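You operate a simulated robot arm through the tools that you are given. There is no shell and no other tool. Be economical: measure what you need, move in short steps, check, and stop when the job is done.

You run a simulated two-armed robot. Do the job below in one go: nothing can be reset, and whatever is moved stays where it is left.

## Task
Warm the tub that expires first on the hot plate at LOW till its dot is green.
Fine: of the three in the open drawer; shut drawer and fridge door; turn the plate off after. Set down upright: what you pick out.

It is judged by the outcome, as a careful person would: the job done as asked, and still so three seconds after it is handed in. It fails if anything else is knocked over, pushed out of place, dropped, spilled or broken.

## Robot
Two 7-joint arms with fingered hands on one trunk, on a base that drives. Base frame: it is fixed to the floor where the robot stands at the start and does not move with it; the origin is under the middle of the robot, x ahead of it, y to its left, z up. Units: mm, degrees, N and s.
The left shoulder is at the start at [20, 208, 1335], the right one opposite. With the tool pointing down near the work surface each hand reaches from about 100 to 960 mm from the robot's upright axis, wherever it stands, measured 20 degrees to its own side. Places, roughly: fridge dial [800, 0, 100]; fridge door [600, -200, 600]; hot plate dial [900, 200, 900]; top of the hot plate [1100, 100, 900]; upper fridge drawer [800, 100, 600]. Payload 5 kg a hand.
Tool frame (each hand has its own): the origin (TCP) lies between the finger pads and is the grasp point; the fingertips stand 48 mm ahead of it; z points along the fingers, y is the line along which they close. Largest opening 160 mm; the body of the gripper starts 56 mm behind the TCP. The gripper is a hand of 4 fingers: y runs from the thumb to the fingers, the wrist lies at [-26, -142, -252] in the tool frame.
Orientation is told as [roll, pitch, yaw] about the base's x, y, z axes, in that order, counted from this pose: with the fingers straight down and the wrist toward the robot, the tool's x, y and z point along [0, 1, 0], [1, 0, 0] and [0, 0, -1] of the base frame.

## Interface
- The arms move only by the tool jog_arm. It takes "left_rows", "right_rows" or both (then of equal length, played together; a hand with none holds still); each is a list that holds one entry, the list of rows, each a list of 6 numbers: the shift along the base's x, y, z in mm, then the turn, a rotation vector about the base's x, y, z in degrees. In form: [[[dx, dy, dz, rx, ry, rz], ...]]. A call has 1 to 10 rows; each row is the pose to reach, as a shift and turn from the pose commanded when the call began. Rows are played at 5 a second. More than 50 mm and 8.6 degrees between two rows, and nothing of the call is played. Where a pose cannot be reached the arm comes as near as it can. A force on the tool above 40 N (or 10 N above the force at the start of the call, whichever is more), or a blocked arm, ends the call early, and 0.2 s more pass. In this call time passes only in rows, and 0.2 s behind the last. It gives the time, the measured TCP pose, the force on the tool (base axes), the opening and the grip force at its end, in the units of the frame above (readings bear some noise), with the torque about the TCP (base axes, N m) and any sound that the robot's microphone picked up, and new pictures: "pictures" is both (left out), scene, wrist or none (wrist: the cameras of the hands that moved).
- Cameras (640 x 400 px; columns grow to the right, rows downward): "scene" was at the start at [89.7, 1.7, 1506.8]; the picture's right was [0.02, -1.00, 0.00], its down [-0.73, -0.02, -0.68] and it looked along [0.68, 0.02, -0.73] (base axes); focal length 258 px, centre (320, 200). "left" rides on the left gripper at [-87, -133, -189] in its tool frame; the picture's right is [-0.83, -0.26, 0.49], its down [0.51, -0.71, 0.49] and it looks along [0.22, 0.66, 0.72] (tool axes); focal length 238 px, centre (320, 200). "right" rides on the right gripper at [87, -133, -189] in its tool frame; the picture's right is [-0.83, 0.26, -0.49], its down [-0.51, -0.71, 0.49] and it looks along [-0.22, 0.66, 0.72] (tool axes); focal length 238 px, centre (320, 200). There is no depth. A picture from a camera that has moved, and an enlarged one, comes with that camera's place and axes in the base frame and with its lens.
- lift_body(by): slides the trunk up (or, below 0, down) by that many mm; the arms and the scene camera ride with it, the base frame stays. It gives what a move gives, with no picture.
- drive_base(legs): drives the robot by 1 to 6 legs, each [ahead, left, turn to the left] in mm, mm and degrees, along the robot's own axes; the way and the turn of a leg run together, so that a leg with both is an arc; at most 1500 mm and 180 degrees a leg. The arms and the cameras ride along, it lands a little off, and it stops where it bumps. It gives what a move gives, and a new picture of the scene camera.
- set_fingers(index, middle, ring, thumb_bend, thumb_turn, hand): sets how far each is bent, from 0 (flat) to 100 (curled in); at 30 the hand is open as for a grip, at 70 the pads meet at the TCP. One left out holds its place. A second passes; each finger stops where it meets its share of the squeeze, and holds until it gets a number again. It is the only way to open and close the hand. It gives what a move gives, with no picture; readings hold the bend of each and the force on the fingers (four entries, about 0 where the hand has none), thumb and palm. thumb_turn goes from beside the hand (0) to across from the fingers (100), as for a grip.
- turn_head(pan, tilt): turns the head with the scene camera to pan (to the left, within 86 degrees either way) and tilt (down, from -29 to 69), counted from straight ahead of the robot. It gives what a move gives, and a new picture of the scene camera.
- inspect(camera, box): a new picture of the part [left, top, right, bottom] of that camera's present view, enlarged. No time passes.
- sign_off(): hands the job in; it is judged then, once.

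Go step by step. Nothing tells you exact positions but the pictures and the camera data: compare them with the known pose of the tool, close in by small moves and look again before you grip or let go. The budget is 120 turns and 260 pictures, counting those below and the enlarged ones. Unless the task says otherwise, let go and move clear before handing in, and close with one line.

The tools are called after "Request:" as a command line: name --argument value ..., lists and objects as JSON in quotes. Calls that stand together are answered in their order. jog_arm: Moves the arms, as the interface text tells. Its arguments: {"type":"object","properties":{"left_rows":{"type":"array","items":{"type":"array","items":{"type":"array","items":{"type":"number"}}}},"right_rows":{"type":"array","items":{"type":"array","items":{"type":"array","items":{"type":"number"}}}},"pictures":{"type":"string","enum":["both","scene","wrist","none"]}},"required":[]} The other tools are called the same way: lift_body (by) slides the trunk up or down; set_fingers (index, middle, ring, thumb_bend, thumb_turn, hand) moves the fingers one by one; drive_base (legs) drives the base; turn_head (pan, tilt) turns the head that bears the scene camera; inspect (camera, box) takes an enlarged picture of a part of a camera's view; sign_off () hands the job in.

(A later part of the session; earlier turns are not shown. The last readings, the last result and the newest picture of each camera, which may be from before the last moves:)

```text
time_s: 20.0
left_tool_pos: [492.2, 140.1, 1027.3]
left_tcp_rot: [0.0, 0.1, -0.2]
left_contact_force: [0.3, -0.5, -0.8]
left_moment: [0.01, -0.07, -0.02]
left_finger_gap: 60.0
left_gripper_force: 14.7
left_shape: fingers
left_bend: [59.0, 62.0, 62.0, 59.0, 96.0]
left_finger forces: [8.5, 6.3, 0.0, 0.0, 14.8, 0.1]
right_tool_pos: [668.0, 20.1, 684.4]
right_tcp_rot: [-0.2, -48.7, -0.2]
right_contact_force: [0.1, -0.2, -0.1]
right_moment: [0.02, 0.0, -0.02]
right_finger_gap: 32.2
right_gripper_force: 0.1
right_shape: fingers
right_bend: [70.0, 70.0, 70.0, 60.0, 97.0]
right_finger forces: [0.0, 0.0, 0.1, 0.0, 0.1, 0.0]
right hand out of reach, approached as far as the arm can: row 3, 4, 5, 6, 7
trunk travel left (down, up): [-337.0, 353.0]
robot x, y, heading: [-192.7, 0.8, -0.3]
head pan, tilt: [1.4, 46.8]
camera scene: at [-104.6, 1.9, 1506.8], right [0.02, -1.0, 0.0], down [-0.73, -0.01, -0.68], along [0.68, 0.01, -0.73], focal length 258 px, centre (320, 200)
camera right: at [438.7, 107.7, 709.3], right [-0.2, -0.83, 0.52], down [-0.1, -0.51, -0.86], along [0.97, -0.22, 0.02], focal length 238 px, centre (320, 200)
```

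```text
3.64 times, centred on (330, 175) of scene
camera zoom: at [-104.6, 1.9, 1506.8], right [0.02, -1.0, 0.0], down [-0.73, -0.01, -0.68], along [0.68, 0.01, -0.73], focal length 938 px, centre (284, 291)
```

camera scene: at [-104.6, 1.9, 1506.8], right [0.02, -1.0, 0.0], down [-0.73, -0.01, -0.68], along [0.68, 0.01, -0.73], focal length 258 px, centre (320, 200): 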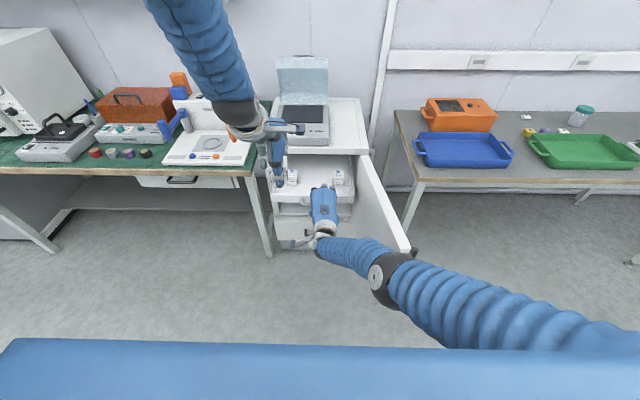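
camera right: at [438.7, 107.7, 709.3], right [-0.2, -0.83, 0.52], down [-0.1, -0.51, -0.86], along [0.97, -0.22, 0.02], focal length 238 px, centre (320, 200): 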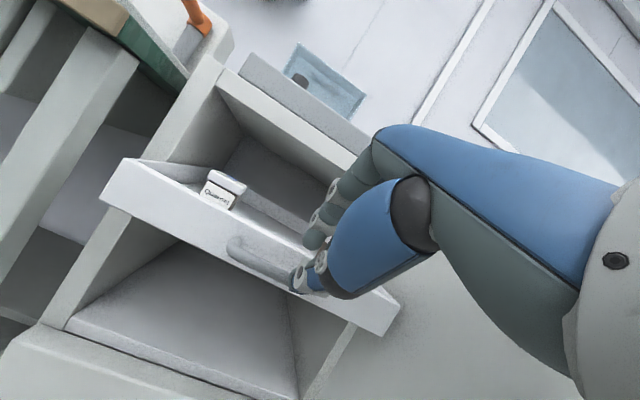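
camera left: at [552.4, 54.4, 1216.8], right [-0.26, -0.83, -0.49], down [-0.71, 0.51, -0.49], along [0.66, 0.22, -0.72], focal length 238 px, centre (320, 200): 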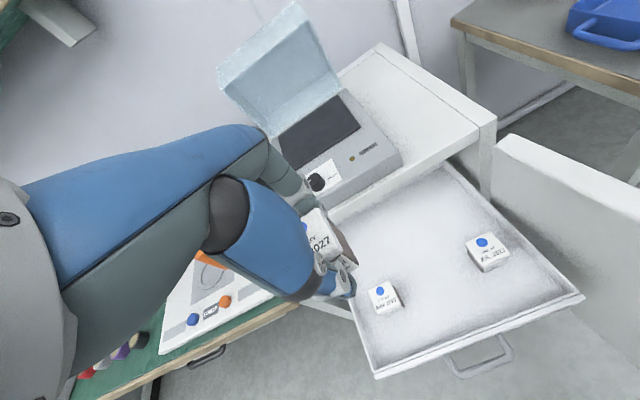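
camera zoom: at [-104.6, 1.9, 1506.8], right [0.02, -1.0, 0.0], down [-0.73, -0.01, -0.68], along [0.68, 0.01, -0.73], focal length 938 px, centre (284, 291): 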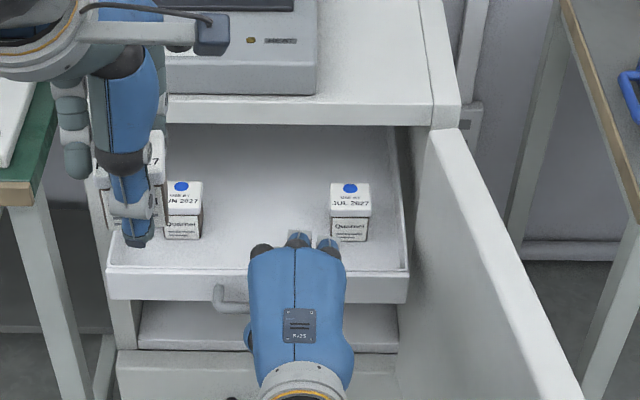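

The arm is at its reach limit, so I lower the hand slightly and drive forward to push the drawer on.

Request:
jog_arm --right_rows '[[[-10, 5, -14, 0, 0, 0]]]' --pictures "none"

Request:
drive_base --legs '[[110, 0, 0]]'

Request:
inspect --camera "scene" --box '[240, 120, 440, 260]'

Request:
inspect --camera "right" --box '[0, 0, 640, 400]'

```text
time_s: 20.4
left_tool_pos: [492.6, 139.3, 1027.8]
left_tcp_rot: [0.0, 0.0, -0.3]
left_contact_force: [0.6, -0.1, -1.4]
left_moment: [-0.01, 0.01, 0.0]
left_finger_gap: 59.8
left_gripper_force: 14.5
left_shape: fingers
left_bend: [59.0, 62.0, 62.0, 59.0, 96.0]
left_finger forces: [8.6, 6.3, 0.0, 0.0, 14.8, 0.0]
right_tool_pos: [656.7, 20.6, 675.7]
right_tcp_rot: [-0.1, -48.9, -0.2]
right_contact_force: [0.3, 0.2, 1.6]
right_moment: [0.0, 0.19, 0.07]
right_finger_gap: 31.9
right_gripper_force: 0.1
right_shape: fingers
right_bend: [70.0, 70.0, 70.0, 60.0, 97.0]
right_finger forces: [0.0, 0.1, 0.0, 0.0, 0.0, 0.0]
right hand out of reach, approached as far as the arm can: row 1
trunk travel left (down, up): [-337.0, 353.0]
robot x, y, heading: [-192.4, 2.3, -0.3]
head pan, tilt: [1.4, 46.8]
```

```text
time_s: 21.6
left_tool_pos: [605.5, 138.3, 1025.6]
left_tcp_rot: [0.0, 0.2, -0.2]
left_contact_force: [1.5, 0.2, -1.8]
left_moment: [-0.04, 0.12, 0.0]
left_finger_gap: 60.2
left_gripper_force: 14.5
left_shape: fingers
left_bend: [59.0, 62.0, 62.0, 59.0, 96.0]
left_finger forces: [8.5, 6.4, 0.0, 0.0, 14.8, 0.1]
right_tool_pos: [768.4, 20.5, 672.7]
right_tcp_rot: [-0.2, -48.7, -0.3]
right_contact_force: [0.8, -0.2, -0.9]
right_moment: [0.01, -0.03, 0.06]
right_finger_gap: 31.6
right_gripper_force: 0.1
right_shape: fingers
right_bend: [70.0, 70.0, 70.0, 60.0, 97.0]
right_finger forces: [0.0, 0.1, 0.1, 0.0, 0.0, 0.1]
trunk travel left (down, up): [-337.0, 353.0]
robot x, y, heading: [-83.4, 0.1, -0.3]
head pan, tilt: [1.4, 46.8]
camera scene: at [9.1, 1.2, 1506.6], right [0.02, -1.0, 0.0], down [-0.73, -0.01, -0.68], along [0.68, 0.01, -0.73], focal length 258 px, centre (320, 200)
```

scene: 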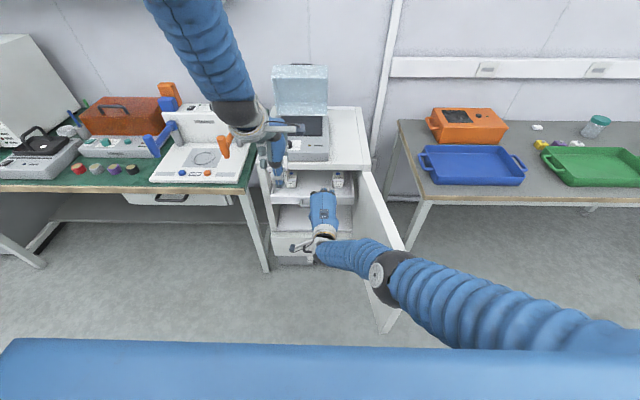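

```text
2.86 times, centred on (340, 190) of scene
camera zoom: at [9.1, 1.2, 1506.6], right [0.02, -1.0, 0.0], down [-0.73, -0.01, -0.68], along [0.68, 0.01, -0.73], focal length 737 px, centre (263, 229)
```

zoom: 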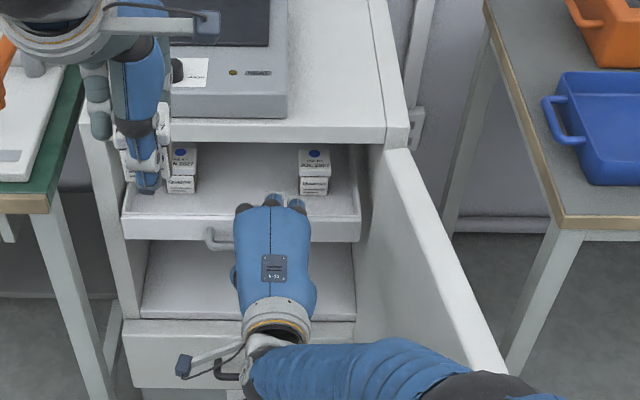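

```text
1.00 times, centred on (320, 200) of right (not enlarged: the box is as wide or as high as the picture)
camera zoom: at [538.2, 108.0, 698.6], right [-0.2, -0.83, 0.52], down [-0.1, -0.51, -0.86], along [0.97, -0.22, 0.02], focal length 238 px, centre (320, 200)
```

zoom: 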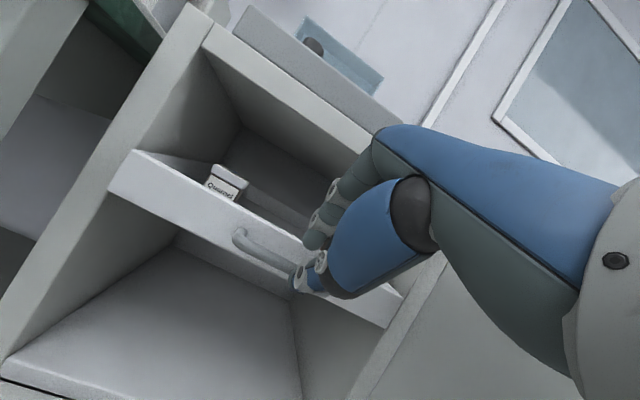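

The drawer is nearly in. I drive on in small steps until it stops.

Request:
drive_base --legs '[[40, 0, 0]]'

Request:
inspect --camera "scene" --box '[240, 120, 440, 260]'

Request:
inspect --camera "right" --box '[0, 0, 640, 400]'

```text
time_s: 22.4
left_tool_pos: [644.2, 140.0, 1024.8]
left_tcp_rot: [0.0, 0.3, -0.2]
left_contact_force: [0.5, 0.8, -3.0]
left_moment: [-0.06, 0.07, -0.01]
left_finger_gap: 60.1
left_gripper_force: 14.6
left_shape: fingers
left_bend: [59.0, 62.0, 62.0, 59.0, 96.0]
left_finger forces: [8.6, 6.3, 0.0, 0.1, 14.8, 0.0]
right_tool_pos: [806.7, 21.0, 672.7]
right_tcp_rot: [-0.2, -48.8, -0.3]
right_contact_force: [0.6, 0.6, -2.3]
right_moment: [0.02, -0.09, -0.03]
right_finger_gap: 31.6
right_gripper_force: 0.0
right_shape: fingers
right_bend: [70.0, 70.0, 70.0, 60.0, 98.0]
right_finger forces: [0.0, 0.1, 0.1, 0.0, 0.1, 0.1]
trunk travel left (down, up): [-337.0, 353.0]
robot x, y, heading: [-42.0, -0.3, -0.3]
head pan, tilt: [1.4, 46.8]
camera scene: at [48.1, 1.6, 1506.6], right [0.02, -1.0, 0.0], down [-0.73, -0.01, -0.68], along [0.68, 0.01, -0.73], focal length 258 px, centre (320, 200)
```

scene: 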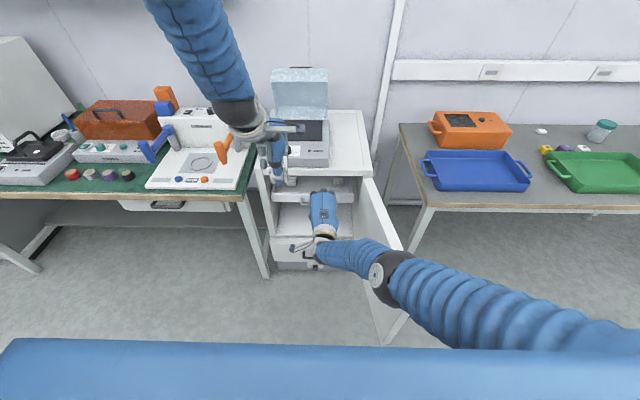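

```text
2.86 times, centred on (340, 190) of scene
camera zoom: at [48.1, 1.6, 1506.6], right [0.02, -1.0, 0.0], down [-0.73, -0.01, -0.68], along [0.68, 0.01, -0.73], focal length 737 px, centre (263, 229)
```

zoom: 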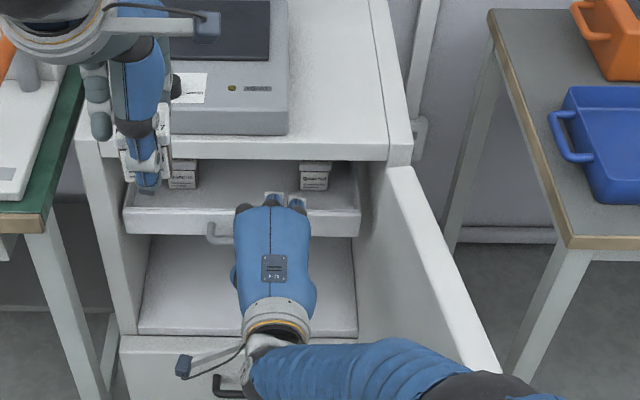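

```text
1.00 times, centred on (320, 200) of right (not enlarged: the box is as wide or as high as the picture)
camera zoom: at [576.7, 108.6, 698.2], right [-0.2, -0.83, 0.52], down [-0.1, -0.51, -0.86], along [0.97, -0.22, 0.02], focal length 238 px, centre (320, 200)
```

zoom: 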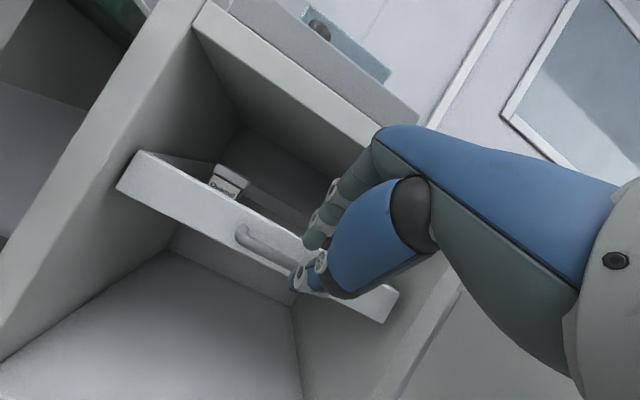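

The panel is entering the opening. Continuing in.

Request:
drive_base --legs '[[35, 0, 0]]'

Request:
inspect --camera "right" --box '[0, 0, 640, 400]'

```text
time_s: 23.3
left_tool_pos: [677.8, 140.8, 1024.6]
left_tcp_rot: [0.0, 0.3, -0.1]
left_contact_force: [1.7, -0.1, -1.8]
left_moment: [-0.08, 0.12, 0.01]
left_finger_gap: 60.1
left_gripper_force: 14.9
left_shape: fingers
left_bend: [59.0, 62.0, 62.0, 59.0, 96.0]
left_finger forces: [8.4, 6.4, 0.0, 0.0, 14.8, 0.0]
right_tool_pos: [840.3, 21.1, 672.0]
right_tcp_rot: [-0.2, -48.7, -0.2]
right_contact_force: [0.5, 0.8, -1.0]
right_moment: [0.03, -0.1, 0.01]
right_finger_gap: 31.6
right_gripper_force: 0.1
right_shape: fingers
right_bend: [70.0, 70.0, 70.0, 60.0, 98.0]
right_finger forces: [0.0, 0.0, 0.0, 0.1, 0.0, 0.1]
trunk travel left (down, up): [-337.0, 353.0]
robot x, y, heading: [-9.6, -0.6, -0.2]
head pan, tilt: [1.4, 46.8]
camera scene: at [81.4, 1.7, 1506.6], right [0.02, -1.0, 0.0], down [-0.73, -0.01, -0.68], along [0.68, 0.01, -0.73], focal length 258 px, centre (320, 200)
```

scene: 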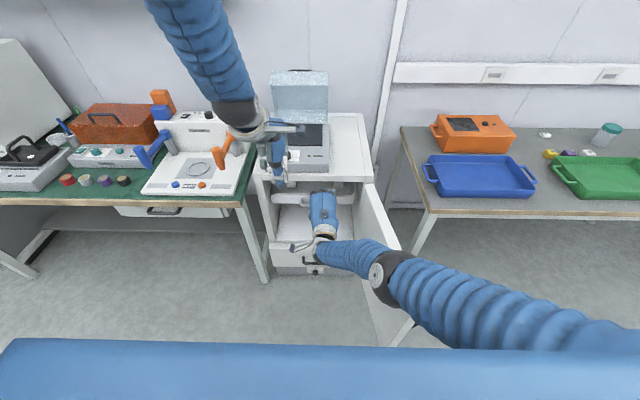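

```text
1.00 times, centred on (320, 200) of right (not enlarged: the box is as wide or as high as the picture)
camera zoom: at [609.9, 109.1, 698.3], right [-0.2, -0.83, 0.52], down [-0.1, -0.51, -0.86], along [0.97, -0.22, 0.02], focal length 238 px, centre (320, 200)
```

zoom: 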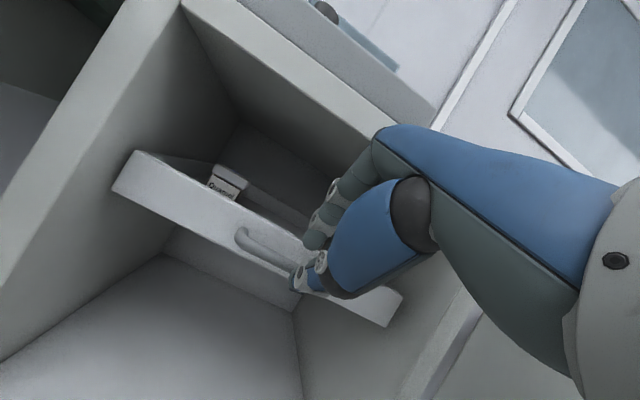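

Still free. Another small step.

Request:
drive_base --legs '[[30, 0, 0]]'

Request:
inspect --camera "right" --box '[0, 0, 640, 400]'

```text
time_s: 24.2
left_tool_pos: [692.0, 138.4, 1028.1]
left_tcp_rot: [0.1, 0.2, -0.3]
left_contact_force: [0.5, -0.6, -1.9]
left_moment: [0.01, -0.03, -0.02]
left_finger_gap: 59.9
left_gripper_force: 14.7
left_shape: fingers
left_bend: [59.0, 62.0, 62.0, 59.0, 96.0]
left_finger forces: [8.4, 6.4, 0.0, 0.0, 14.8, 0.1]
right_tool_pos: [851.7, 24.8, 674.3]
right_tcp_rot: [0.1, -48.9, 0.0]
right_contact_force: [-26.9, -3.9, 18.2]
right_moment: [-0.12, 1.19, 0.01]
right_finger_gap: 32.7
right_gripper_force: 15.7
right_shape: fingers
right_bend: [70.0, 70.0, 70.0, 61.0, 99.0]
right_finger forces: [0.1, 0.1, 0.1, 0.1, 30.2, 0.0]
trunk travel left (down, up): [-337.0, 353.0]
robot x, y, heading: [2.9, 0.9, -0.5]
head pan, tilt: [1.4, 46.8]
stopped in leg 1: the force on the tool passed its limit at 92 N (the readings are from after the stop); the commanded pose is now the measured one
camera scene: at [93.9, 1.2, 1506.9], right [0.02, -1.0, 0.0], down [-0.73, -0.01, -0.69], along [0.69, 0.01, -0.73], focal length 258 px, centre (320, 200)
```

scene: 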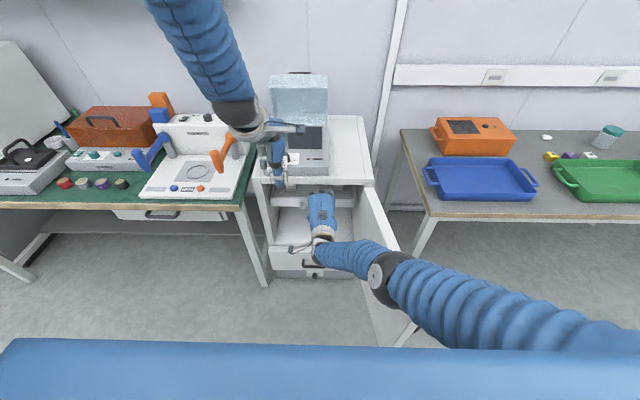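

```text
1.00 times, centred on (320, 200) of right (not enlarged: the box is as wide or as high as the picture)
camera zoom: at [621.1, 113.0, 699.6], right [-0.2, -0.83, 0.51], down [-0.1, -0.51, -0.86], along [0.98, -0.22, 0.02], focal length 238 px, centre (320, 200)
```

zoom: 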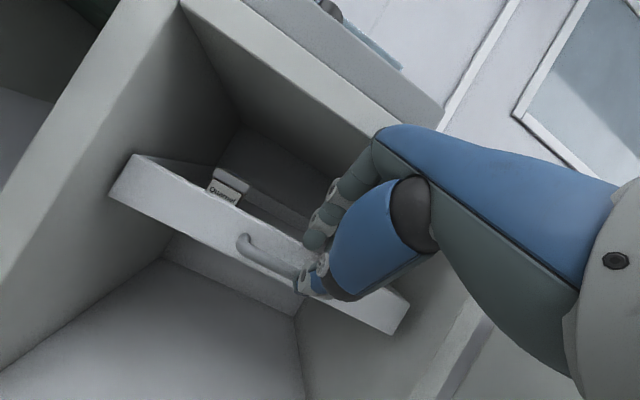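

The push hit a hard stop: the drawer is in. I back the robot out.

Request:
drive_base --legs '[[-250, 0, 0]]'

Request:
inspect --camera "scene" --box '[240, 110, 440, 250]'

Request:
inspect --camera "right" --box '[0, 0, 640, 400]'

```text
time_s: 25.9
left_tool_pos: [449.8, 143.0, 1028.1]
left_tcp_rot: [0.1, 0.1, -0.2]
left_contact_force: [-0.8, 0.2, -1.2]
left_moment: [0.03, -0.05, -0.01]
left_finger_gap: 60.2
left_gripper_force: 14.8
left_shape: fingers
left_bend: [59.0, 62.0, 62.0, 59.0, 96.0]
left_finger forces: [8.6, 6.3, 0.0, 0.0, 14.7, 0.1]
right_tool_pos: [610.3, 27.2, 674.4]
right_tcp_rot: [0.1, -48.8, 0.0]
right_contact_force: [-0.4, -0.1, 1.0]
right_moment: [0.02, 0.03, 0.0]
right_finger_gap: 31.4
right_gripper_force: 0.1
right_shape: fingers
right_bend: [70.0, 70.0, 70.0, 60.0, 98.0]
right_finger forces: [0.0, 0.0, 0.0, 0.0, 0.0, 0.0]
trunk travel left (down, up): [-337.0, 353.0]
robot x, y, heading: [-232.8, 2.5, 0.0]
head pan, tilt: [1.4, 46.8]
camera scene: at [-147.7, 2.3, 1506.9], right [0.02, -1.0, 0.0], down [-0.73, -0.01, -0.69], along [0.69, 0.01, -0.73], focal length 258 px, centre (320, 200)
```

scene: 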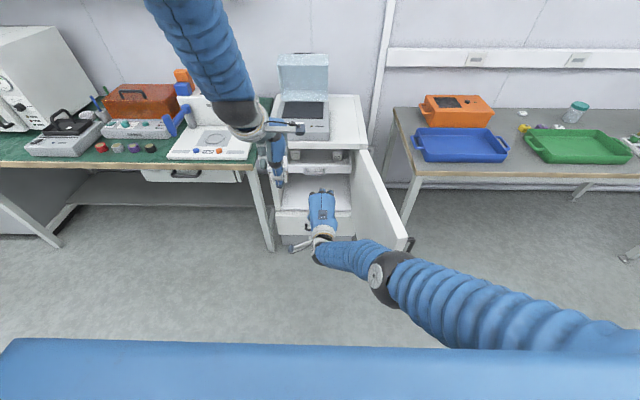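

```text
2.86 times, centred on (340, 180) of scene
camera zoom: at [-147.7, 2.3, 1506.9], right [0.02, -1.0, 0.0], down [-0.73, -0.01, -0.69], along [0.69, 0.01, -0.73], focal length 737 px, centre (263, 257)
```

zoom: 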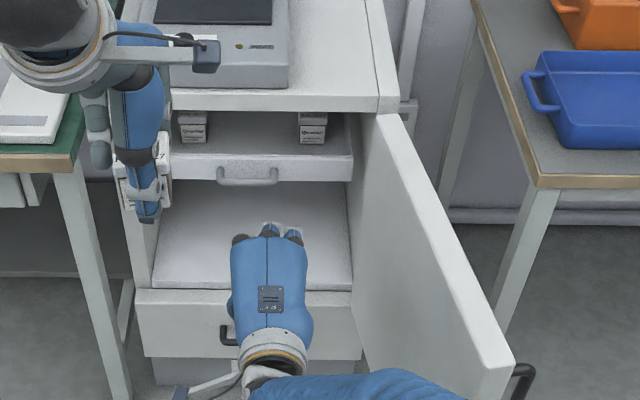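

```text
1.00 times, centred on (320, 200) of right (not enlarged: the box is as wide or as high as the picture)
camera zoom: at [379.6, 114.1, 699.5], right [-0.2, -0.83, 0.51], down [-0.1, -0.51, -0.86], along [0.98, -0.22, 0.02], focal length 238 px, centre (320, 200)
```

zoom: 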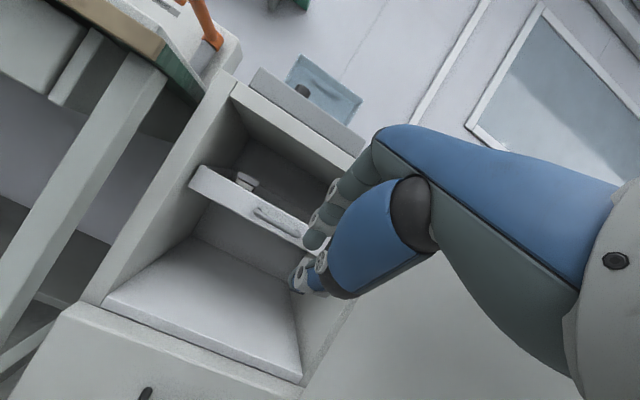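

The drawer is fully inside. Next I raise the left hand (with the tub) out of the way and bring the right hand up and back to pointing down, to go over to the outside of the door.

Request:
jog_arm --left_rows '[[[0, 15, 12, 0, 0, 0], [0, 30, 24, 0, 0, 0], [0, 45, 36, 0, 0, 0], [0, 60, 48, 0, 0, 0], [0, 75, 60, 0, 0, 0], [0, 90, 72, 0, 0, 0], [0, 105, 84, 0, 0, 0], [0, 120, 96, 0, 0, 0], [0, 135, 108, 0, 0, 0], [0, 150, 120, 0, 0, 0]]]' --right_rows '[[[-20, -5, 15, 0, 5, 0], [-40, -10, 40, 0, 10, 0], [-55, -15, 70, 0, 15, 0], [-70, -25, 105, 0, 20, 0], [-85, -35, 140, 0, 25, 0], [-95, -45, 175, 0, 30, 0], [-105, -60, 210, 0, 35, 0], [-110, -75, 245, 0, 40, 0], [-115, -95, 280, 0, 45, 0], [-120, -120, 300, 0, 49, 0]]]' --pictures "scene"

```text
time_s: 28.1
left_tool_pos: [451.2, 292.7, 1146.1]
left_tcp_rot: [0.1, 0.2, -0.2]
left_contact_force: [-0.5, 0.9, -0.7]
left_moment: [0.09, -0.06, -0.01]
left_finger_gap: 60.2
left_gripper_force: 14.7
left_shape: fingers
left_bend: [59.0, 62.0, 62.0, 59.0, 96.0]
left_finger forces: [8.4, 6.2, 0.1, 0.0, 14.7, 0.0]
right_tool_pos: [485.9, -93.2, 975.4]
right_tcp_rot: [0.1, 0.3, -0.1]
right_contact_force: [-1.9, 1.4, -0.7]
right_moment: [-0.05, -0.14, -0.04]
right_finger_gap: 31.9
right_gripper_force: 0.0
right_shape: fingers
right_bend: [70.0, 70.0, 70.0, 60.0, 98.0]
right_finger forces: [0.0, 0.0, 0.0, 0.1, 0.0, 0.0]
trunk travel left (down, up): [-337.0, 353.0]
robot x, y, heading: [-235.3, 1.3, -0.4]
head pan, tilt: [1.4, 46.8]
camera scene: at [-146.8, 1.9, 1506.8], right [0.02, -1.0, 0.0], down [-0.73, -0.01, -0.68], along [0.68, 0.01, -0.73], focal length 258 px, centre (320, 200)
```

scene: 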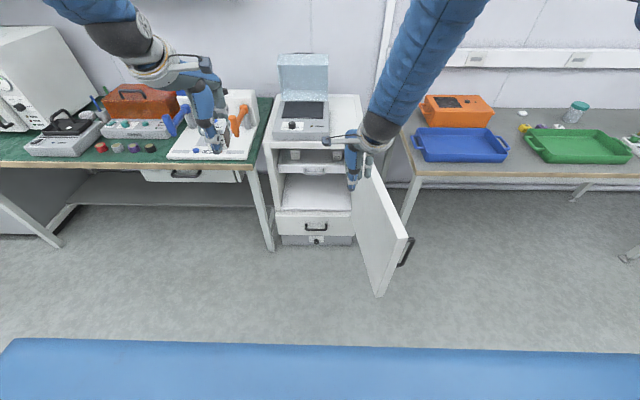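

The right hand goes over the door to its outer side.

Request:
jog_arm --right_rows '[[[-8, -45, 0, 0, 0, 0], [-16, -90, 0, 0, 0, 0], [-24, -135, 0, 0, 0, 0], [-32, -180, 0, 0, 0, 0], [-40, -225, 0, 0, 0, 0], [-46, -270, -10, 0, 0, 0], [-46, -315, -30, 0, 0, 0], [-46, -335, -70, 0, 0, 0], [-46, -345, -115, 0, 0, 0], [-46, -345, -160, 0, 0, 0]]]' --pictures "none"

Request:
jog_arm --right_rows '[[[0, 0, -45, 0, 0, 0], [0, 0, -90, 0, 0, 0], [0, 0, -135, 0, 0, 0], [0, 0, -175, 0, 0, 0]]]' --pictures "both"

```text
time_s: 30.4
left_tool_pos: [453.9, 291.5, 1144.3]
left_tcp_rot: [0.1, 0.3, -0.2]
left_contact_force: [0.2, 0.1, -1.0]
left_moment: [0.03, 0.07, -0.01]
left_finger_gap: 59.8
left_gripper_force: 14.6
left_shape: fingers
left_bend: [59.0, 62.0, 62.0, 59.0, 96.0]
left_finger forces: [8.5, 6.2, 0.0, 0.0, 14.7, 0.0]
right_tool_pos: [446.3, -438.0, 813.8]
right_tcp_rot: [0.0, 0.1, -0.1]
right_contact_force: [2.1, -0.9, 1.1]
right_moment: [0.07, 0.22, 0.01]
right_finger_gap: 31.8
right_gripper_force: 0.1
right_shape: fingers
right_bend: [70.0, 70.0, 70.0, 60.0, 97.0]
right_finger forces: [0.1, 0.0, 0.0, 0.0, 0.1, 0.0]
trunk travel left (down, up): [-337.0, 353.0]
robot x, y, heading: [-236.9, 0.5, -0.4]
head pan, tilt: [1.4, 46.8]
```

```text
time_s: 31.4
left_tool_pos: [451.6, 292.4, 1145.2]
left_tcp_rot: [0.1, 0.2, -0.2]
left_contact_force: [0.5, -1.0, -1.4]
left_moment: [0.04, 0.02, 0.0]
left_finger_gap: 59.9
left_gripper_force: 14.6
left_shape: fingers
left_bend: [59.0, 62.0, 62.0, 59.0, 96.0]
left_finger forces: [8.6, 6.2, 0.0, 0.0, 14.6, 0.0]
right_tool_pos: [447.9, -437.3, 639.0]
right_tcp_rot: [0.0, 0.1, -0.1]
right_contact_force: [1.9, -0.7, 1.2]
right_moment: [0.04, 0.22, 0.05]
right_finger_gap: 31.7
right_gripper_force: 0.1
right_shape: fingers
right_bend: [70.0, 70.0, 70.0, 60.0, 97.0]
right_finger forces: [0.0, 0.0, 0.0, 0.0, 0.0, 0.0]
trunk travel left (down, up): [-337.0, 353.0]
robot x, y, heading: [-235.3, -0.5, -0.3]
head pan, tilt: [1.4, 46.8]
camera scene: at [-145.5, 1.5, 1506.7], right [0.02, -1.0, 0.0], down [-0.73, -0.01, -0.68], along [0.68, 0.01, -0.73], focal length 258 px, centre (320, 200)
camera right: at [315.2, -350.3, 828.0], right [0.26, -0.84, 0.49], down [-0.71, -0.5, -0.49], along [0.66, -0.22, -0.72], focal length 238 px, centre (320, 200)
```

scene: 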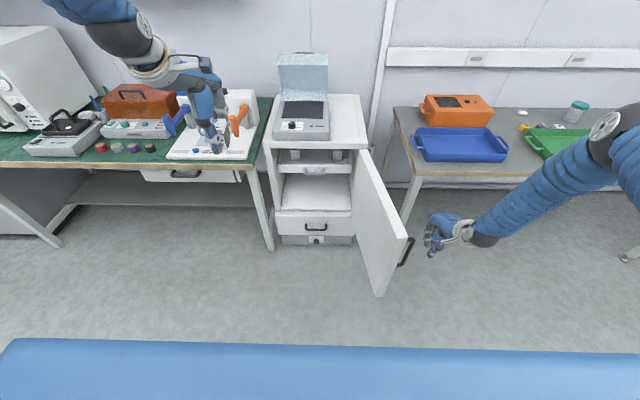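
right: 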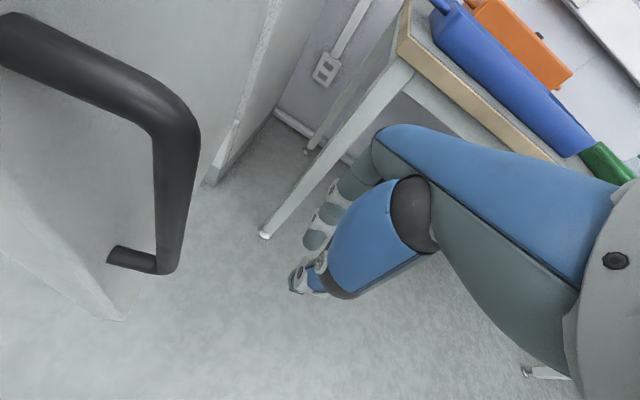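

The hand is beside the handle but its camera would graze the door top (about z 810). I raise it, move toward the hinge clear of the handle, then push the door round.

Request:
jog_arm --right_rows '[[[35, 5, 25, 0, 0, 0], [70, 15, 50, 0, 0, 0], [80, 45, 68, 0, 0, 0], [88, 80, 68, 0, 0, 0], [90, 115, 68, 0, 0, 0], [90, 150, 68, 0, 0, 0], [90, 185, 68, 0, 0, 0], [88, 220, 68, 0, 0, 0], [85, 255, 68, 0, 0, 0], [86, 290, 68, 0, 0, 0]]]' --pictures "both"

```text
time_s: 33.5
left_tool_pos: [452.3, 293.8, 1144.6]
left_tcp_rot: [-0.1, 0.3, -0.2]
left_contact_force: [0.0, 1.2, -1.6]
left_moment: [-0.14, -0.03, -0.05]
left_finger_gap: 60.0
left_gripper_force: 14.6
left_shape: fingers
left_bend: [59.0, 62.0, 62.0, 59.0, 96.0]
left_finger forces: [8.5, 6.2, 0.0, 0.1, 14.8, 0.0]
right_tool_pos: [532.2, -146.4, 708.1]
right_tcp_rot: [-0.2, 0.1, -0.1]
right_contact_force: [0.4, -2.0, 0.8]
right_moment: [0.15, 0.04, 0.04]
right_finger_gap: 32.0
right_gripper_force: 0.0
right_shape: fingers
right_bend: [70.0, 70.0, 70.0, 60.0, 97.0]
right_finger forces: [0.0, 0.0, 0.0, 0.0, 0.0, 0.0]
trunk travel left (down, up): [-337.0, 353.0]
robot x, y, heading: [-232.8, 0.2, 0.4]
head pan, tilt: [1.4, 46.8]
camera scene: at [-146.3, 4.1, 1506.8], right [0.02, -1.0, 0.0], down [-0.73, -0.02, -0.68], along [0.68, 0.01, -0.73], focal length 258 px, centre (320, 200)
camera right: at [399.2, -59.5, 898.5], right [0.26, -0.83, 0.49], down [-0.71, -0.51, -0.49], along [0.65, -0.22, -0.72], focal length 238 px, centre (320, 200)
```

scene: 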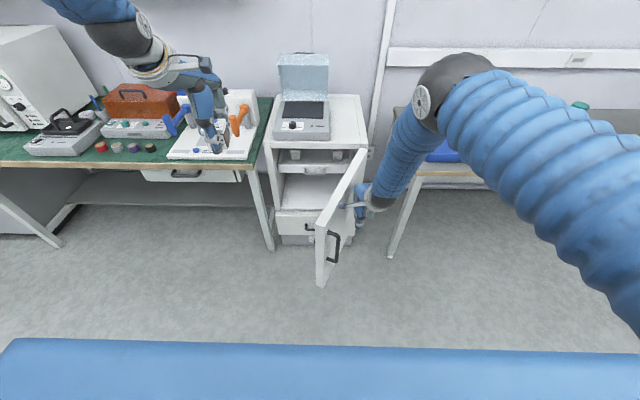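
right: 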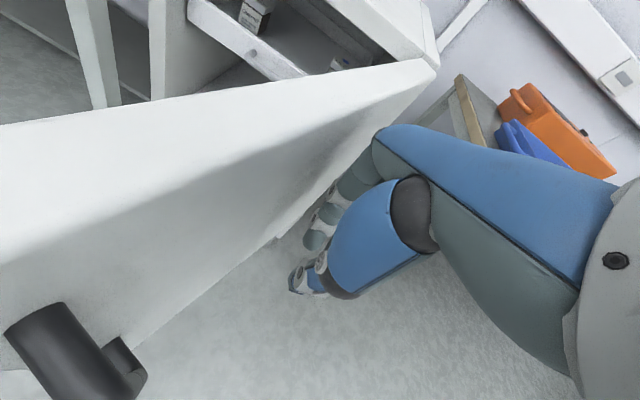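

The door swings well, now about 20° past straight out. I continue along the arc.

Request:
jog_arm --right_rows '[[[8, 35, 0, 0, 0, 0], [20, 70, 0, 0, 0, 0], [35, 102, 0, 0, 0, 0], [55, 132, 0, 0, 0, 0], [75, 160, 0, 0, 0, 0], [95, 185, 0, 0, 0, 0]]]' --pictures "both"

```text
time_s: 35.0
left_tool_pos: [450.7, 295.0, 1145.1]
left_tcp_rot: [0.1, 0.2, 0.0]
left_contact_force: [-0.9, 0.1, -1.4]
left_moment: [-0.16, -0.03, -0.01]
left_finger_gap: 59.8
left_gripper_force: 14.6
left_shape: fingers
left_bend: [59.0, 62.0, 62.0, 59.0, 96.0]
left_finger forces: [8.4, 6.2, 0.1, 0.0, 14.6, 0.0]
right_tool_pos: [627.2, 39.8, 705.5]
right_tcp_rot: [0.0, 0.4, -0.6]
right_contact_force: [0.0, 0.0, -1.6]
right_moment: [0.0, -0.02, 0.03]
right_finger_gap: 31.7
right_gripper_force: 0.0
right_shape: fingers
right_bend: [70.0, 70.0, 70.0, 60.0, 97.0]
right_finger forces: [0.1, 0.0, 0.0, 0.0, 0.0, 0.0]
trunk travel left (down, up): [-337.0, 353.0]
robot x, y, heading: [-234.2, -1.2, -0.3]
head pan, tilt: [1.4, 46.8]
camera scene: at [-146.2, 4.3, 1506.6], right [0.02, -1.0, 0.0], down [-0.73, -0.02, -0.68], along [0.68, 0.01, -0.73], focal length 258 px, centre (320, 200)
camera right: at [495.0, 126.2, 895.3], right [0.26, -0.84, 0.48], down [-0.72, -0.5, -0.49], along [0.65, -0.22, -0.73], focal length 238 px, centre (320, 200)
```

scene: 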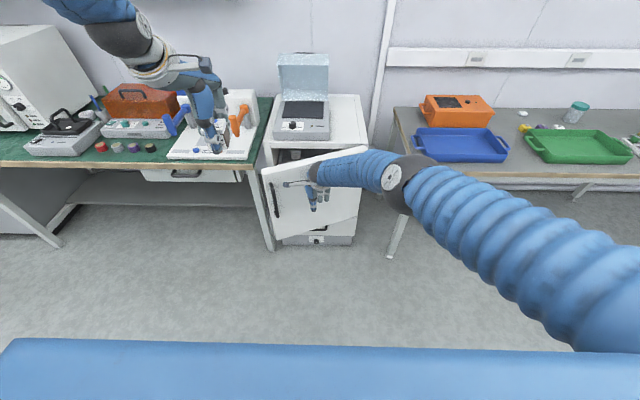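
right: 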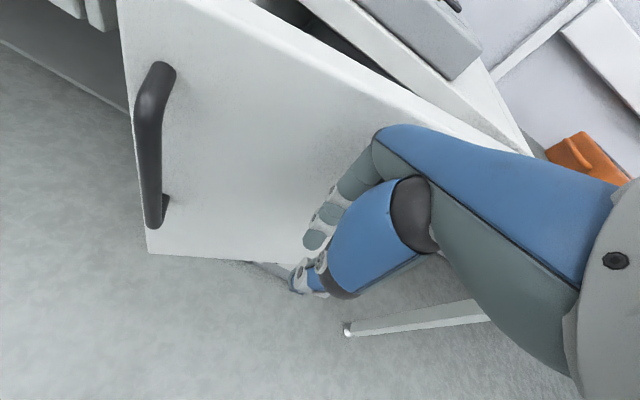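

Nearly shut. I shift the hand toward the free edge and drive forward to close it.

Request:
jog_arm --right_rows '[[[0, 35, 0, 0, 0, 0], [5, 70, 0, 0, 0, 0]]]' --pictures "none"

Request:
drive_base --legs '[[110, 0, 0]]'

Request:
inspect --camera "right" --box '[0, 0, 640, 400]'

```text
time_s: 35.5
left_tool_pos: [450.5, 290.9, 1145.5]
left_tcp_rot: [0.1, 0.1, -0.2]
left_contact_force: [0.3, 0.1, -0.6]
left_moment: [0.03, -0.01, 0.02]
left_finger_gap: 60.0
left_gripper_force: 14.7
left_shape: fingers
left_bend: [59.0, 62.0, 62.0, 59.0, 96.0]
left_finger forces: [8.6, 6.2, 0.1, 0.0, 14.7, 0.0]
right_tool_pos: [614.5, 81.5, 709.4]
right_tcp_rot: [0.0, 0.2, -0.3]
right_contact_force: [-0.8, -2.7, -1.1]
right_moment: [0.36, -0.1, 0.04]
right_finger_gap: 31.8
right_gripper_force: 0.1
right_shape: fingers
right_bend: [70.0, 70.0, 70.0, 60.0, 97.0]
right_finger forces: [0.0, 0.1, 0.0, 0.0, 0.0, 0.1]
right hand out of reach, approached as far as the arm can: row 2
trunk travel left (down, up): [-337.0, 353.0]
robot x, y, heading: [-233.9, 3.3, -0.3]
head pan, tilt: [1.4, 46.8]
```

```text
time_s: 36.7
left_tool_pos: [562.1, 291.9, 1143.2]
left_tcp_rot: [0.0, 0.2, -0.1]
left_contact_force: [1.3, 0.3, -1.8]
left_moment: [0.0, 0.1, -0.01]
left_finger_gap: 60.0
left_gripper_force: 14.7
left_shape: fingers
left_bend: [59.0, 62.0, 62.0, 59.0, 96.0]
left_finger forces: [8.4, 6.4, 0.1, 0.1, 14.8, 0.0]
right_tool_pos: [724.1, 84.4, 708.6]
right_tcp_rot: [-0.1, 0.3, 0.1]
right_contact_force: [0.1, 0.0, -0.6]
right_moment: [0.05, 0.04, 0.03]
right_finger_gap: 31.9
right_gripper_force: 0.0
right_shape: fingers
right_bend: [70.0, 70.0, 70.0, 60.0, 97.0]
right_finger forces: [0.0, 0.0, 0.1, 0.1, 0.1, 0.0]
trunk travel left (down, up): [-337.0, 353.0]
robot x, y, heading: [-126.9, -1.6, -0.4]
head pan, tilt: [1.4, 46.8]
camera scene: at [-34.8, 2.2, 1506.6], right [0.02, -1.0, 0.0], down [-0.73, -0.02, -0.68], along [0.68, 0.01, -0.73], focal length 258 px, centre (320, 200)
```

scene: 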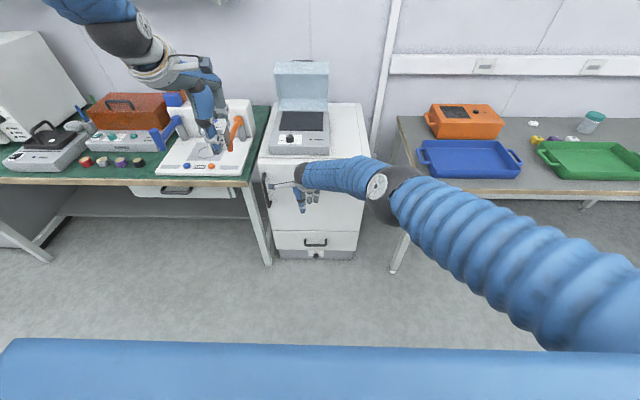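

```text
1.00 times, centred on (320, 200) of right (not enlarged: the box is as wide or as high as the picture)
camera zoom: at [591.6, 171.2, 898.8], right [0.26, -0.83, 0.49], down [-0.71, -0.51, -0.49], along [0.65, -0.22, -0.73], focal length 238 px, centre (320, 200)
```

zoom: 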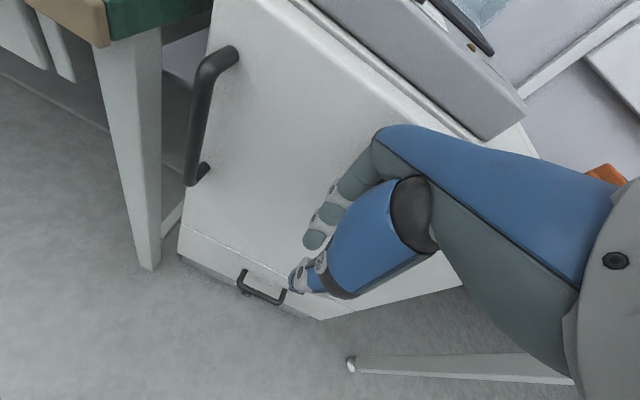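

It looks almost flush. I push a bit more until it meets the stop.

Request:
drive_base --legs '[[40, 0, 0]]'

Request:
inspect --camera "right" --box '[140, 0, 540, 330]'

```text
time_s: 37.7
left_tool_pos: [595.0, 292.3, 1145.4]
left_tcp_rot: [-0.1, 0.3, -0.1]
left_contact_force: [0.7, 0.8, -2.0]
left_moment: [0.04, 0.02, -0.04]
left_finger_gap: 59.7
left_gripper_force: 14.7
left_shape: fingers
left_bend: [59.0, 62.0, 62.0, 59.0, 96.0]
left_finger forces: [8.5, 6.4, 0.1, 0.0, 14.8, 0.0]
right_tool_pos: [746.1, 90.5, 702.9]
right_tcp_rot: [0.1, 1.0, 0.1]
right_contact_force: [-10.2, -0.1, -1.7]
right_moment: [-0.01, 0.02, -0.24]
right_finger_gap: 31.4
right_gripper_force: 4.7
right_shape: fingers
right_bend: [70.0, 70.0, 70.0, 60.0, 97.0]
right_finger forces: [0.0, 10.4, 0.1, 0.1, 0.0, 0.0]
trunk travel left (down, up): [-337.0, 353.0]
robot x, y, heading: [-95.9, 2.1, -0.2]
head pan, tilt: [1.4, 46.8]
stopped in leg 1: the force on the tool passed its limit at 103 N (the readings are from after the stop); the commanded pose is now the measured one
camera scene: at [-3.0, 2.1, 1506.7], right [0.02, -1.0, 0.0], down [-0.73, -0.02, -0.68], along [0.68, 0.01, -0.73], focal length 258 px, centre (320, 200)
```

scene: 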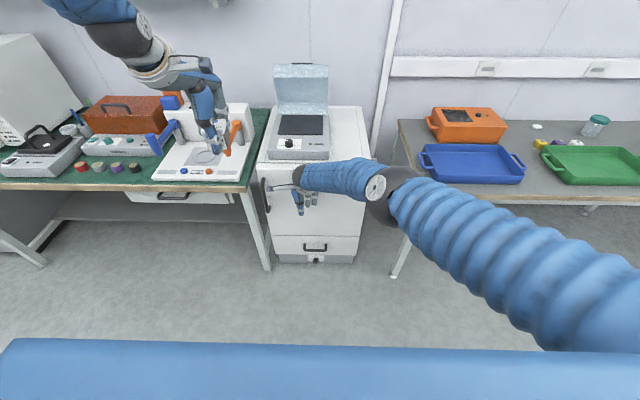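

```text
1.21 times, centred on (340, 165) of right
camera zoom: at [617.0, 176.6, 895.1], right [0.27, -0.83, 0.48], down [-0.72, -0.51, -0.48], along [0.64, -0.22, -0.74], focal length 289 px, centre (296, 242)
```

zoom: 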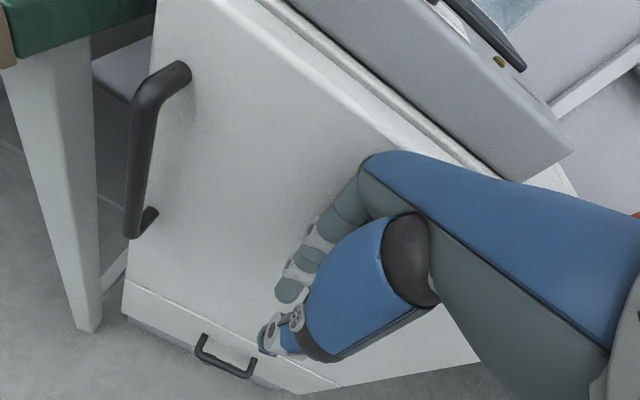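

The door is flush and shut. I back off a little and raise the right hand away.

Request:
drive_base --legs '[[-70, 0, 0]]'

Request:
jog_arm --right_rows '[[[-20, -10, 40, 0, 0, 0], [-40, -20, 80, 0, 0, 0], [-50, -40, 120, 0, 0, 0], [-50, -65, 160, 0, 0, 0], [-50, -95, 200, 0, 0, 0], [-50, -130, 230, 0, 0, 0], [-50, -170, 255, 0, 0, 0], [-50, -210, 280, 0, 0, 0], [-50, -255, 300, 0, 0, 0], [-50, -300, 310, 0, 0, 0]]]' --pictures "scene"

Request:
inspect --camera "scene" --box '[250, 50, 380, 270]'

Request:
inspect --camera "scene" --box '[262, 85, 342, 145]'

```text
time_s: 38.7
left_tool_pos: [523.2, 294.9, 1146.8]
left_tcp_rot: [0.0, 0.1, -0.2]
left_contact_force: [-1.9, 0.4, 0.4]
left_moment: [-0.02, -0.13, 0.03]
left_finger_gap: 59.6
left_gripper_force: 15.0
left_shape: fingers
left_bend: [59.0, 62.0, 62.0, 59.0, 96.0]
left_finger forces: [8.4, 6.3, 0.0, 0.0, 14.7, 0.0]
right_tool_pos: [680.1, 89.9, 706.1]
right_tcp_rot: [0.1, 0.7, 0.1]
right_contact_force: [-0.9, 1.2, 1.2]
right_moment: [-0.04, -0.07, -0.04]
right_finger_gap: 31.4
right_gripper_force: 0.1
right_shape: fingers
right_bend: [70.0, 70.0, 70.0, 60.0, 97.0]
right_finger forces: [0.1, 0.0, 0.1, 0.0, 0.1, 0.0]
trunk travel left (down, up): [-337.0, 353.0]
robot x, y, heading: [-159.5, -0.5, -0.1]
head pan, tilt: [1.4, 46.8]
camera scene: at [-74.8, 2.2, 1507.0], right [0.02, -1.0, 0.0], down [-0.73, -0.01, -0.69], along [0.69, 0.01, -0.73], focal length 258 px, centre (320, 200)
```

scene: 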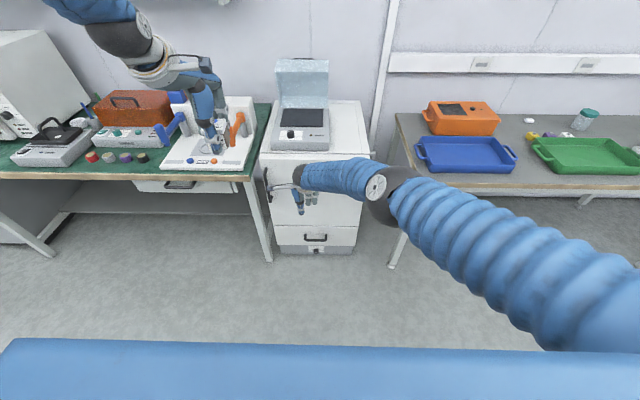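

```text
time_s: 40.9
left_tool_pos: [524.9, 291.7, 1145.1]
left_tcp_rot: [0.1, 0.2, -0.1]
left_contact_force: [-0.2, -1.1, -1.6]
left_moment: [0.1, -0.01, 0.01]
left_finger_gap: 59.9
left_gripper_force: 14.9
left_shape: fingers
left_bend: [59.0, 62.0, 62.0, 59.0, 96.0]
left_finger forces: [8.4, 6.2, 0.0, 0.0, 14.8, 0.0]
right_tool_pos: [630.9, -212.3, 1013.5]
right_tcp_rot: [0.2, 0.9, 0.1]
right_contact_force: [-0.5, 0.7, -0.8]
right_moment: [-0.06, -0.04, 0.0]
right_finger_gap: 31.9
right_gripper_force: 0.0
right_shape: fingers
right_bend: [70.0, 70.0, 70.0, 60.0, 98.0]
right_finger forces: [0.0, 0.0, 0.0, 0.0, 0.0, 0.0]
trunk travel left (down, up): [-337.0, 353.0]
robot x, y, heading: [-163.9, 1.3, -0.3]
head pan, tilt: [1.4, 46.8]
camera scene: at [-72.4, 0.8, 1506.8], right [0.02, -1.0, 0.0], down [-0.73, -0.01, -0.68], along [0.68, 0.01, -0.73], focal length 258 px, centre (320, 200)
```

scene: 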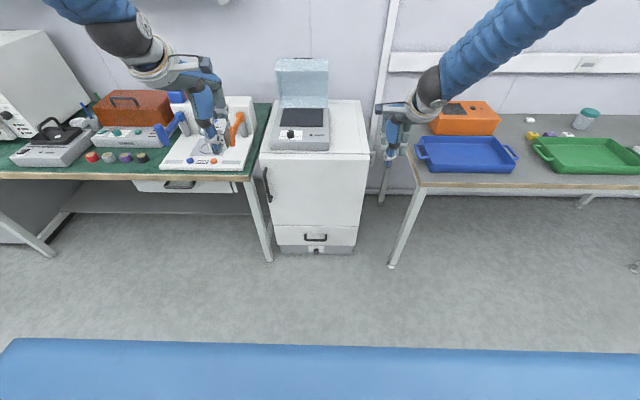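

```text
1.82 times, centred on (315, 160) of scene
camera zoom: at [-72.4, 0.8, 1506.8], right [0.02, -1.0, 0.0], down [-0.73, -0.01, -0.68], along [0.68, 0.01, -0.73], focal length 469 px, centre (329, 273)
```

zoom: 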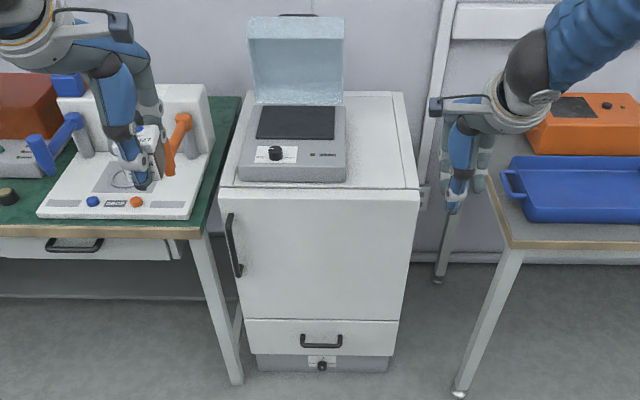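

```text
6.67 times, centred on (302, 115) of scene
camera zoom: at [-72.4, 0.8, 1506.8], right [0.02, -1.0, 0.0], down [-0.73, -0.01, -0.68], along [0.68, 0.01, -0.73], focal length 1720 px, centre (440, 767)
```

zoom: 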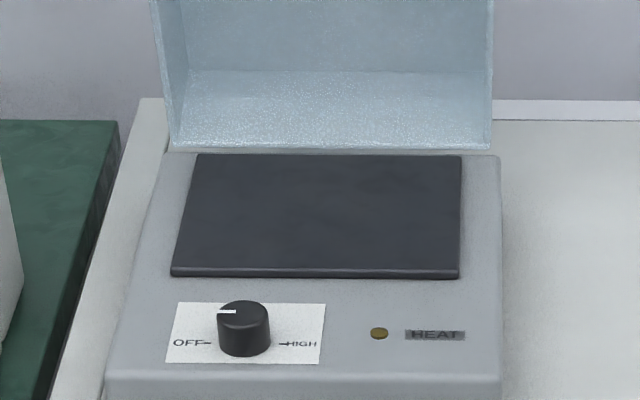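

The fridge is completely shut; the plate's knob points to OFF with HIGH opposite. I move the tub over to y≈125 and then drive forward to bring the plate in reach.

Request:
jog_arm --left_rows '[[[0, -35, 0, 0, 0, 0], [0, -70, 0, 0, 0, 0], [0, -105, 0, 0, 0, 0], [0, -140, 0, 0, 0, 0], [0, -170, 0, 0, 0, 0]]]' --right_rows '[[[-30, -20, 20, 0, 0, 0], [-60, -40, 40, 0, 0, 0], [-90, -60, 60, 0, 0, 0], [-120, -80, 80, 0, 0, 0], [-150, -100, 100, 0, 0, 0]]]' --pictures "none"

Request:
drive_base --legs '[[330, 0, 0]]'

Request:
inspect --camera "left" --box '[0, 0, 640, 400]'

Request:
inspect --camera "right" --box '[0, 0, 640, 400]'

```text
time_s: 42.1
left_tool_pos: [521.5, 124.2, 1148.2]
left_tcp_rot: [0.2, 0.1, -0.1]
left_contact_force: [-0.2, -0.5, -0.4]
left_moment: [0.05, -0.06, 0.02]
left_finger_gap: 60.1
left_gripper_force: 14.5
left_shape: fingers
left_bend: [59.0, 62.0, 62.0, 59.0, 96.0]
left_finger forces: [8.5, 6.1, 0.1, 0.0, 14.6, 0.0]
right_tool_pos: [480.9, -308.5, 1118.4]
right_tcp_rot: [0.2, 0.8, 0.0]
right_contact_force: [-1.3, -0.7, 0.0]
right_moment: [0.05, -0.1, 0.0]
right_finger_gap: 31.9
right_gripper_force: 0.2
right_shape: fingers
right_bend: [70.0, 70.0, 70.0, 60.0, 98.0]
right_finger forces: [0.1, 0.0, 0.0, 0.0, 0.1, 0.0]
trunk travel left (down, up): [-337.0, 353.0]
robot x, y, heading: [-163.1, -3.0, -0.4]
head pan, tilt: [1.4, 46.8]
```

```text
time_s: 44.3
left_tool_pos: [856.3, 127.3, 1145.6]
left_tcp_rot: [0.0, 0.2, 0.1]
left_contact_force: [-0.4, -0.5, -2.8]
left_moment: [0.0, 0.04, -0.01]
left_finger_gap: 59.9
left_gripper_force: 14.6
left_shape: fingers
left_bend: [59.0, 62.0, 62.0, 59.0, 96.0]
left_finger forces: [8.4, 6.3, 0.2, 0.0, 14.6, 0.0]
right_tool_pos: [815.8, -305.6, 1115.5]
right_tcp_rot: [0.1, 0.9, 0.3]
right_contact_force: [-0.6, -0.2, 0.3]
right_moment: [-0.01, 0.05, 0.03]
right_finger_gap: 31.9
right_gripper_force: 0.0
right_shape: fingers
right_bend: [70.0, 70.0, 70.0, 60.0, 98.0]
right_finger forces: [0.0, 0.1, 0.0, 0.0, 0.0, 0.0]
trunk travel left (down, up): [-337.0, 353.0]
robot x, y, heading: [172.0, 2.3, 0.0]
head pan, tilt: [1.4, 46.8]
camera scene: at [260.9, 1.9, 1506.7], right [0.02, -1.0, 0.0], down [-0.73, -0.02, -0.68], along [0.68, 0.02, -0.73], focal length 258 px, centre (320, 200)
```

scene: 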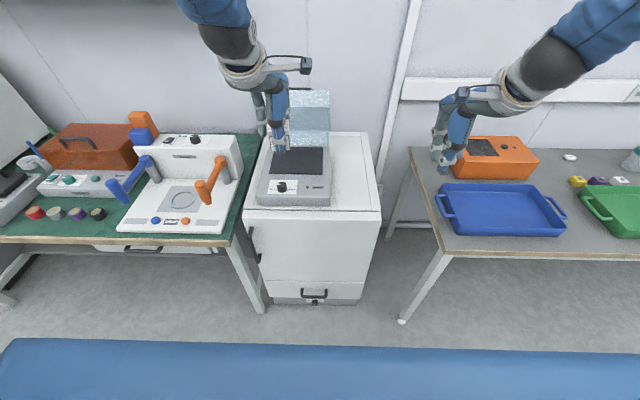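

```text
1.00 times, centred on (320, 200) of left (not enlarged: the box is as wide or as high as the picture)
camera zoom: at [724.7, 41.5, 1334.3], right [-0.26, -0.83, -0.49], down [-0.71, 0.51, -0.49], along [0.65, 0.22, -0.73], focal length 238 px, centre (320, 200)
```

zoom: 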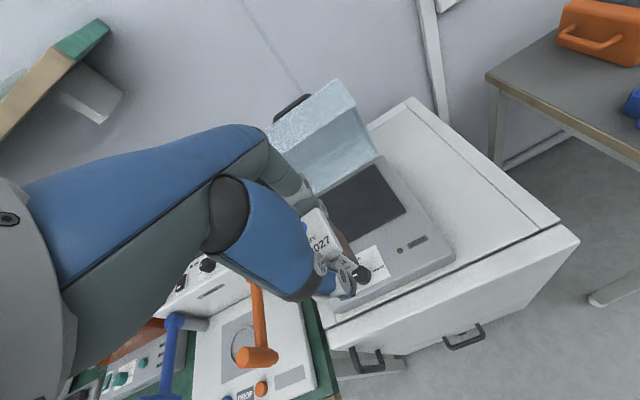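

```text
1.00 times, centred on (320, 200) of right (not enlarged: the box is as wide or as high as the picture)
camera zoom: at [684.9, -219.6, 1308.0], right [0.27, -0.83, 0.48], down [-0.71, -0.51, -0.48], along [0.65, -0.21, -0.73], focal length 238 px, centre (320, 200)
```

zoom: 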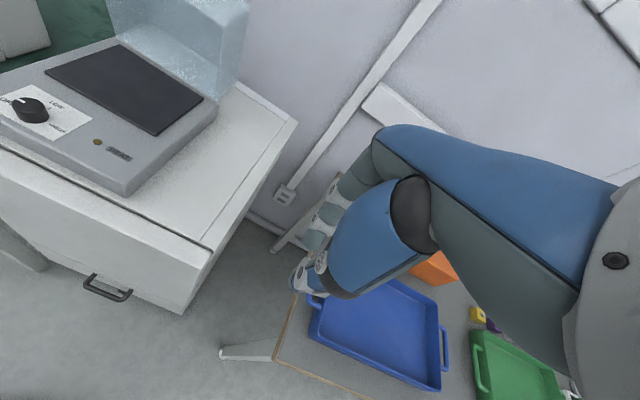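

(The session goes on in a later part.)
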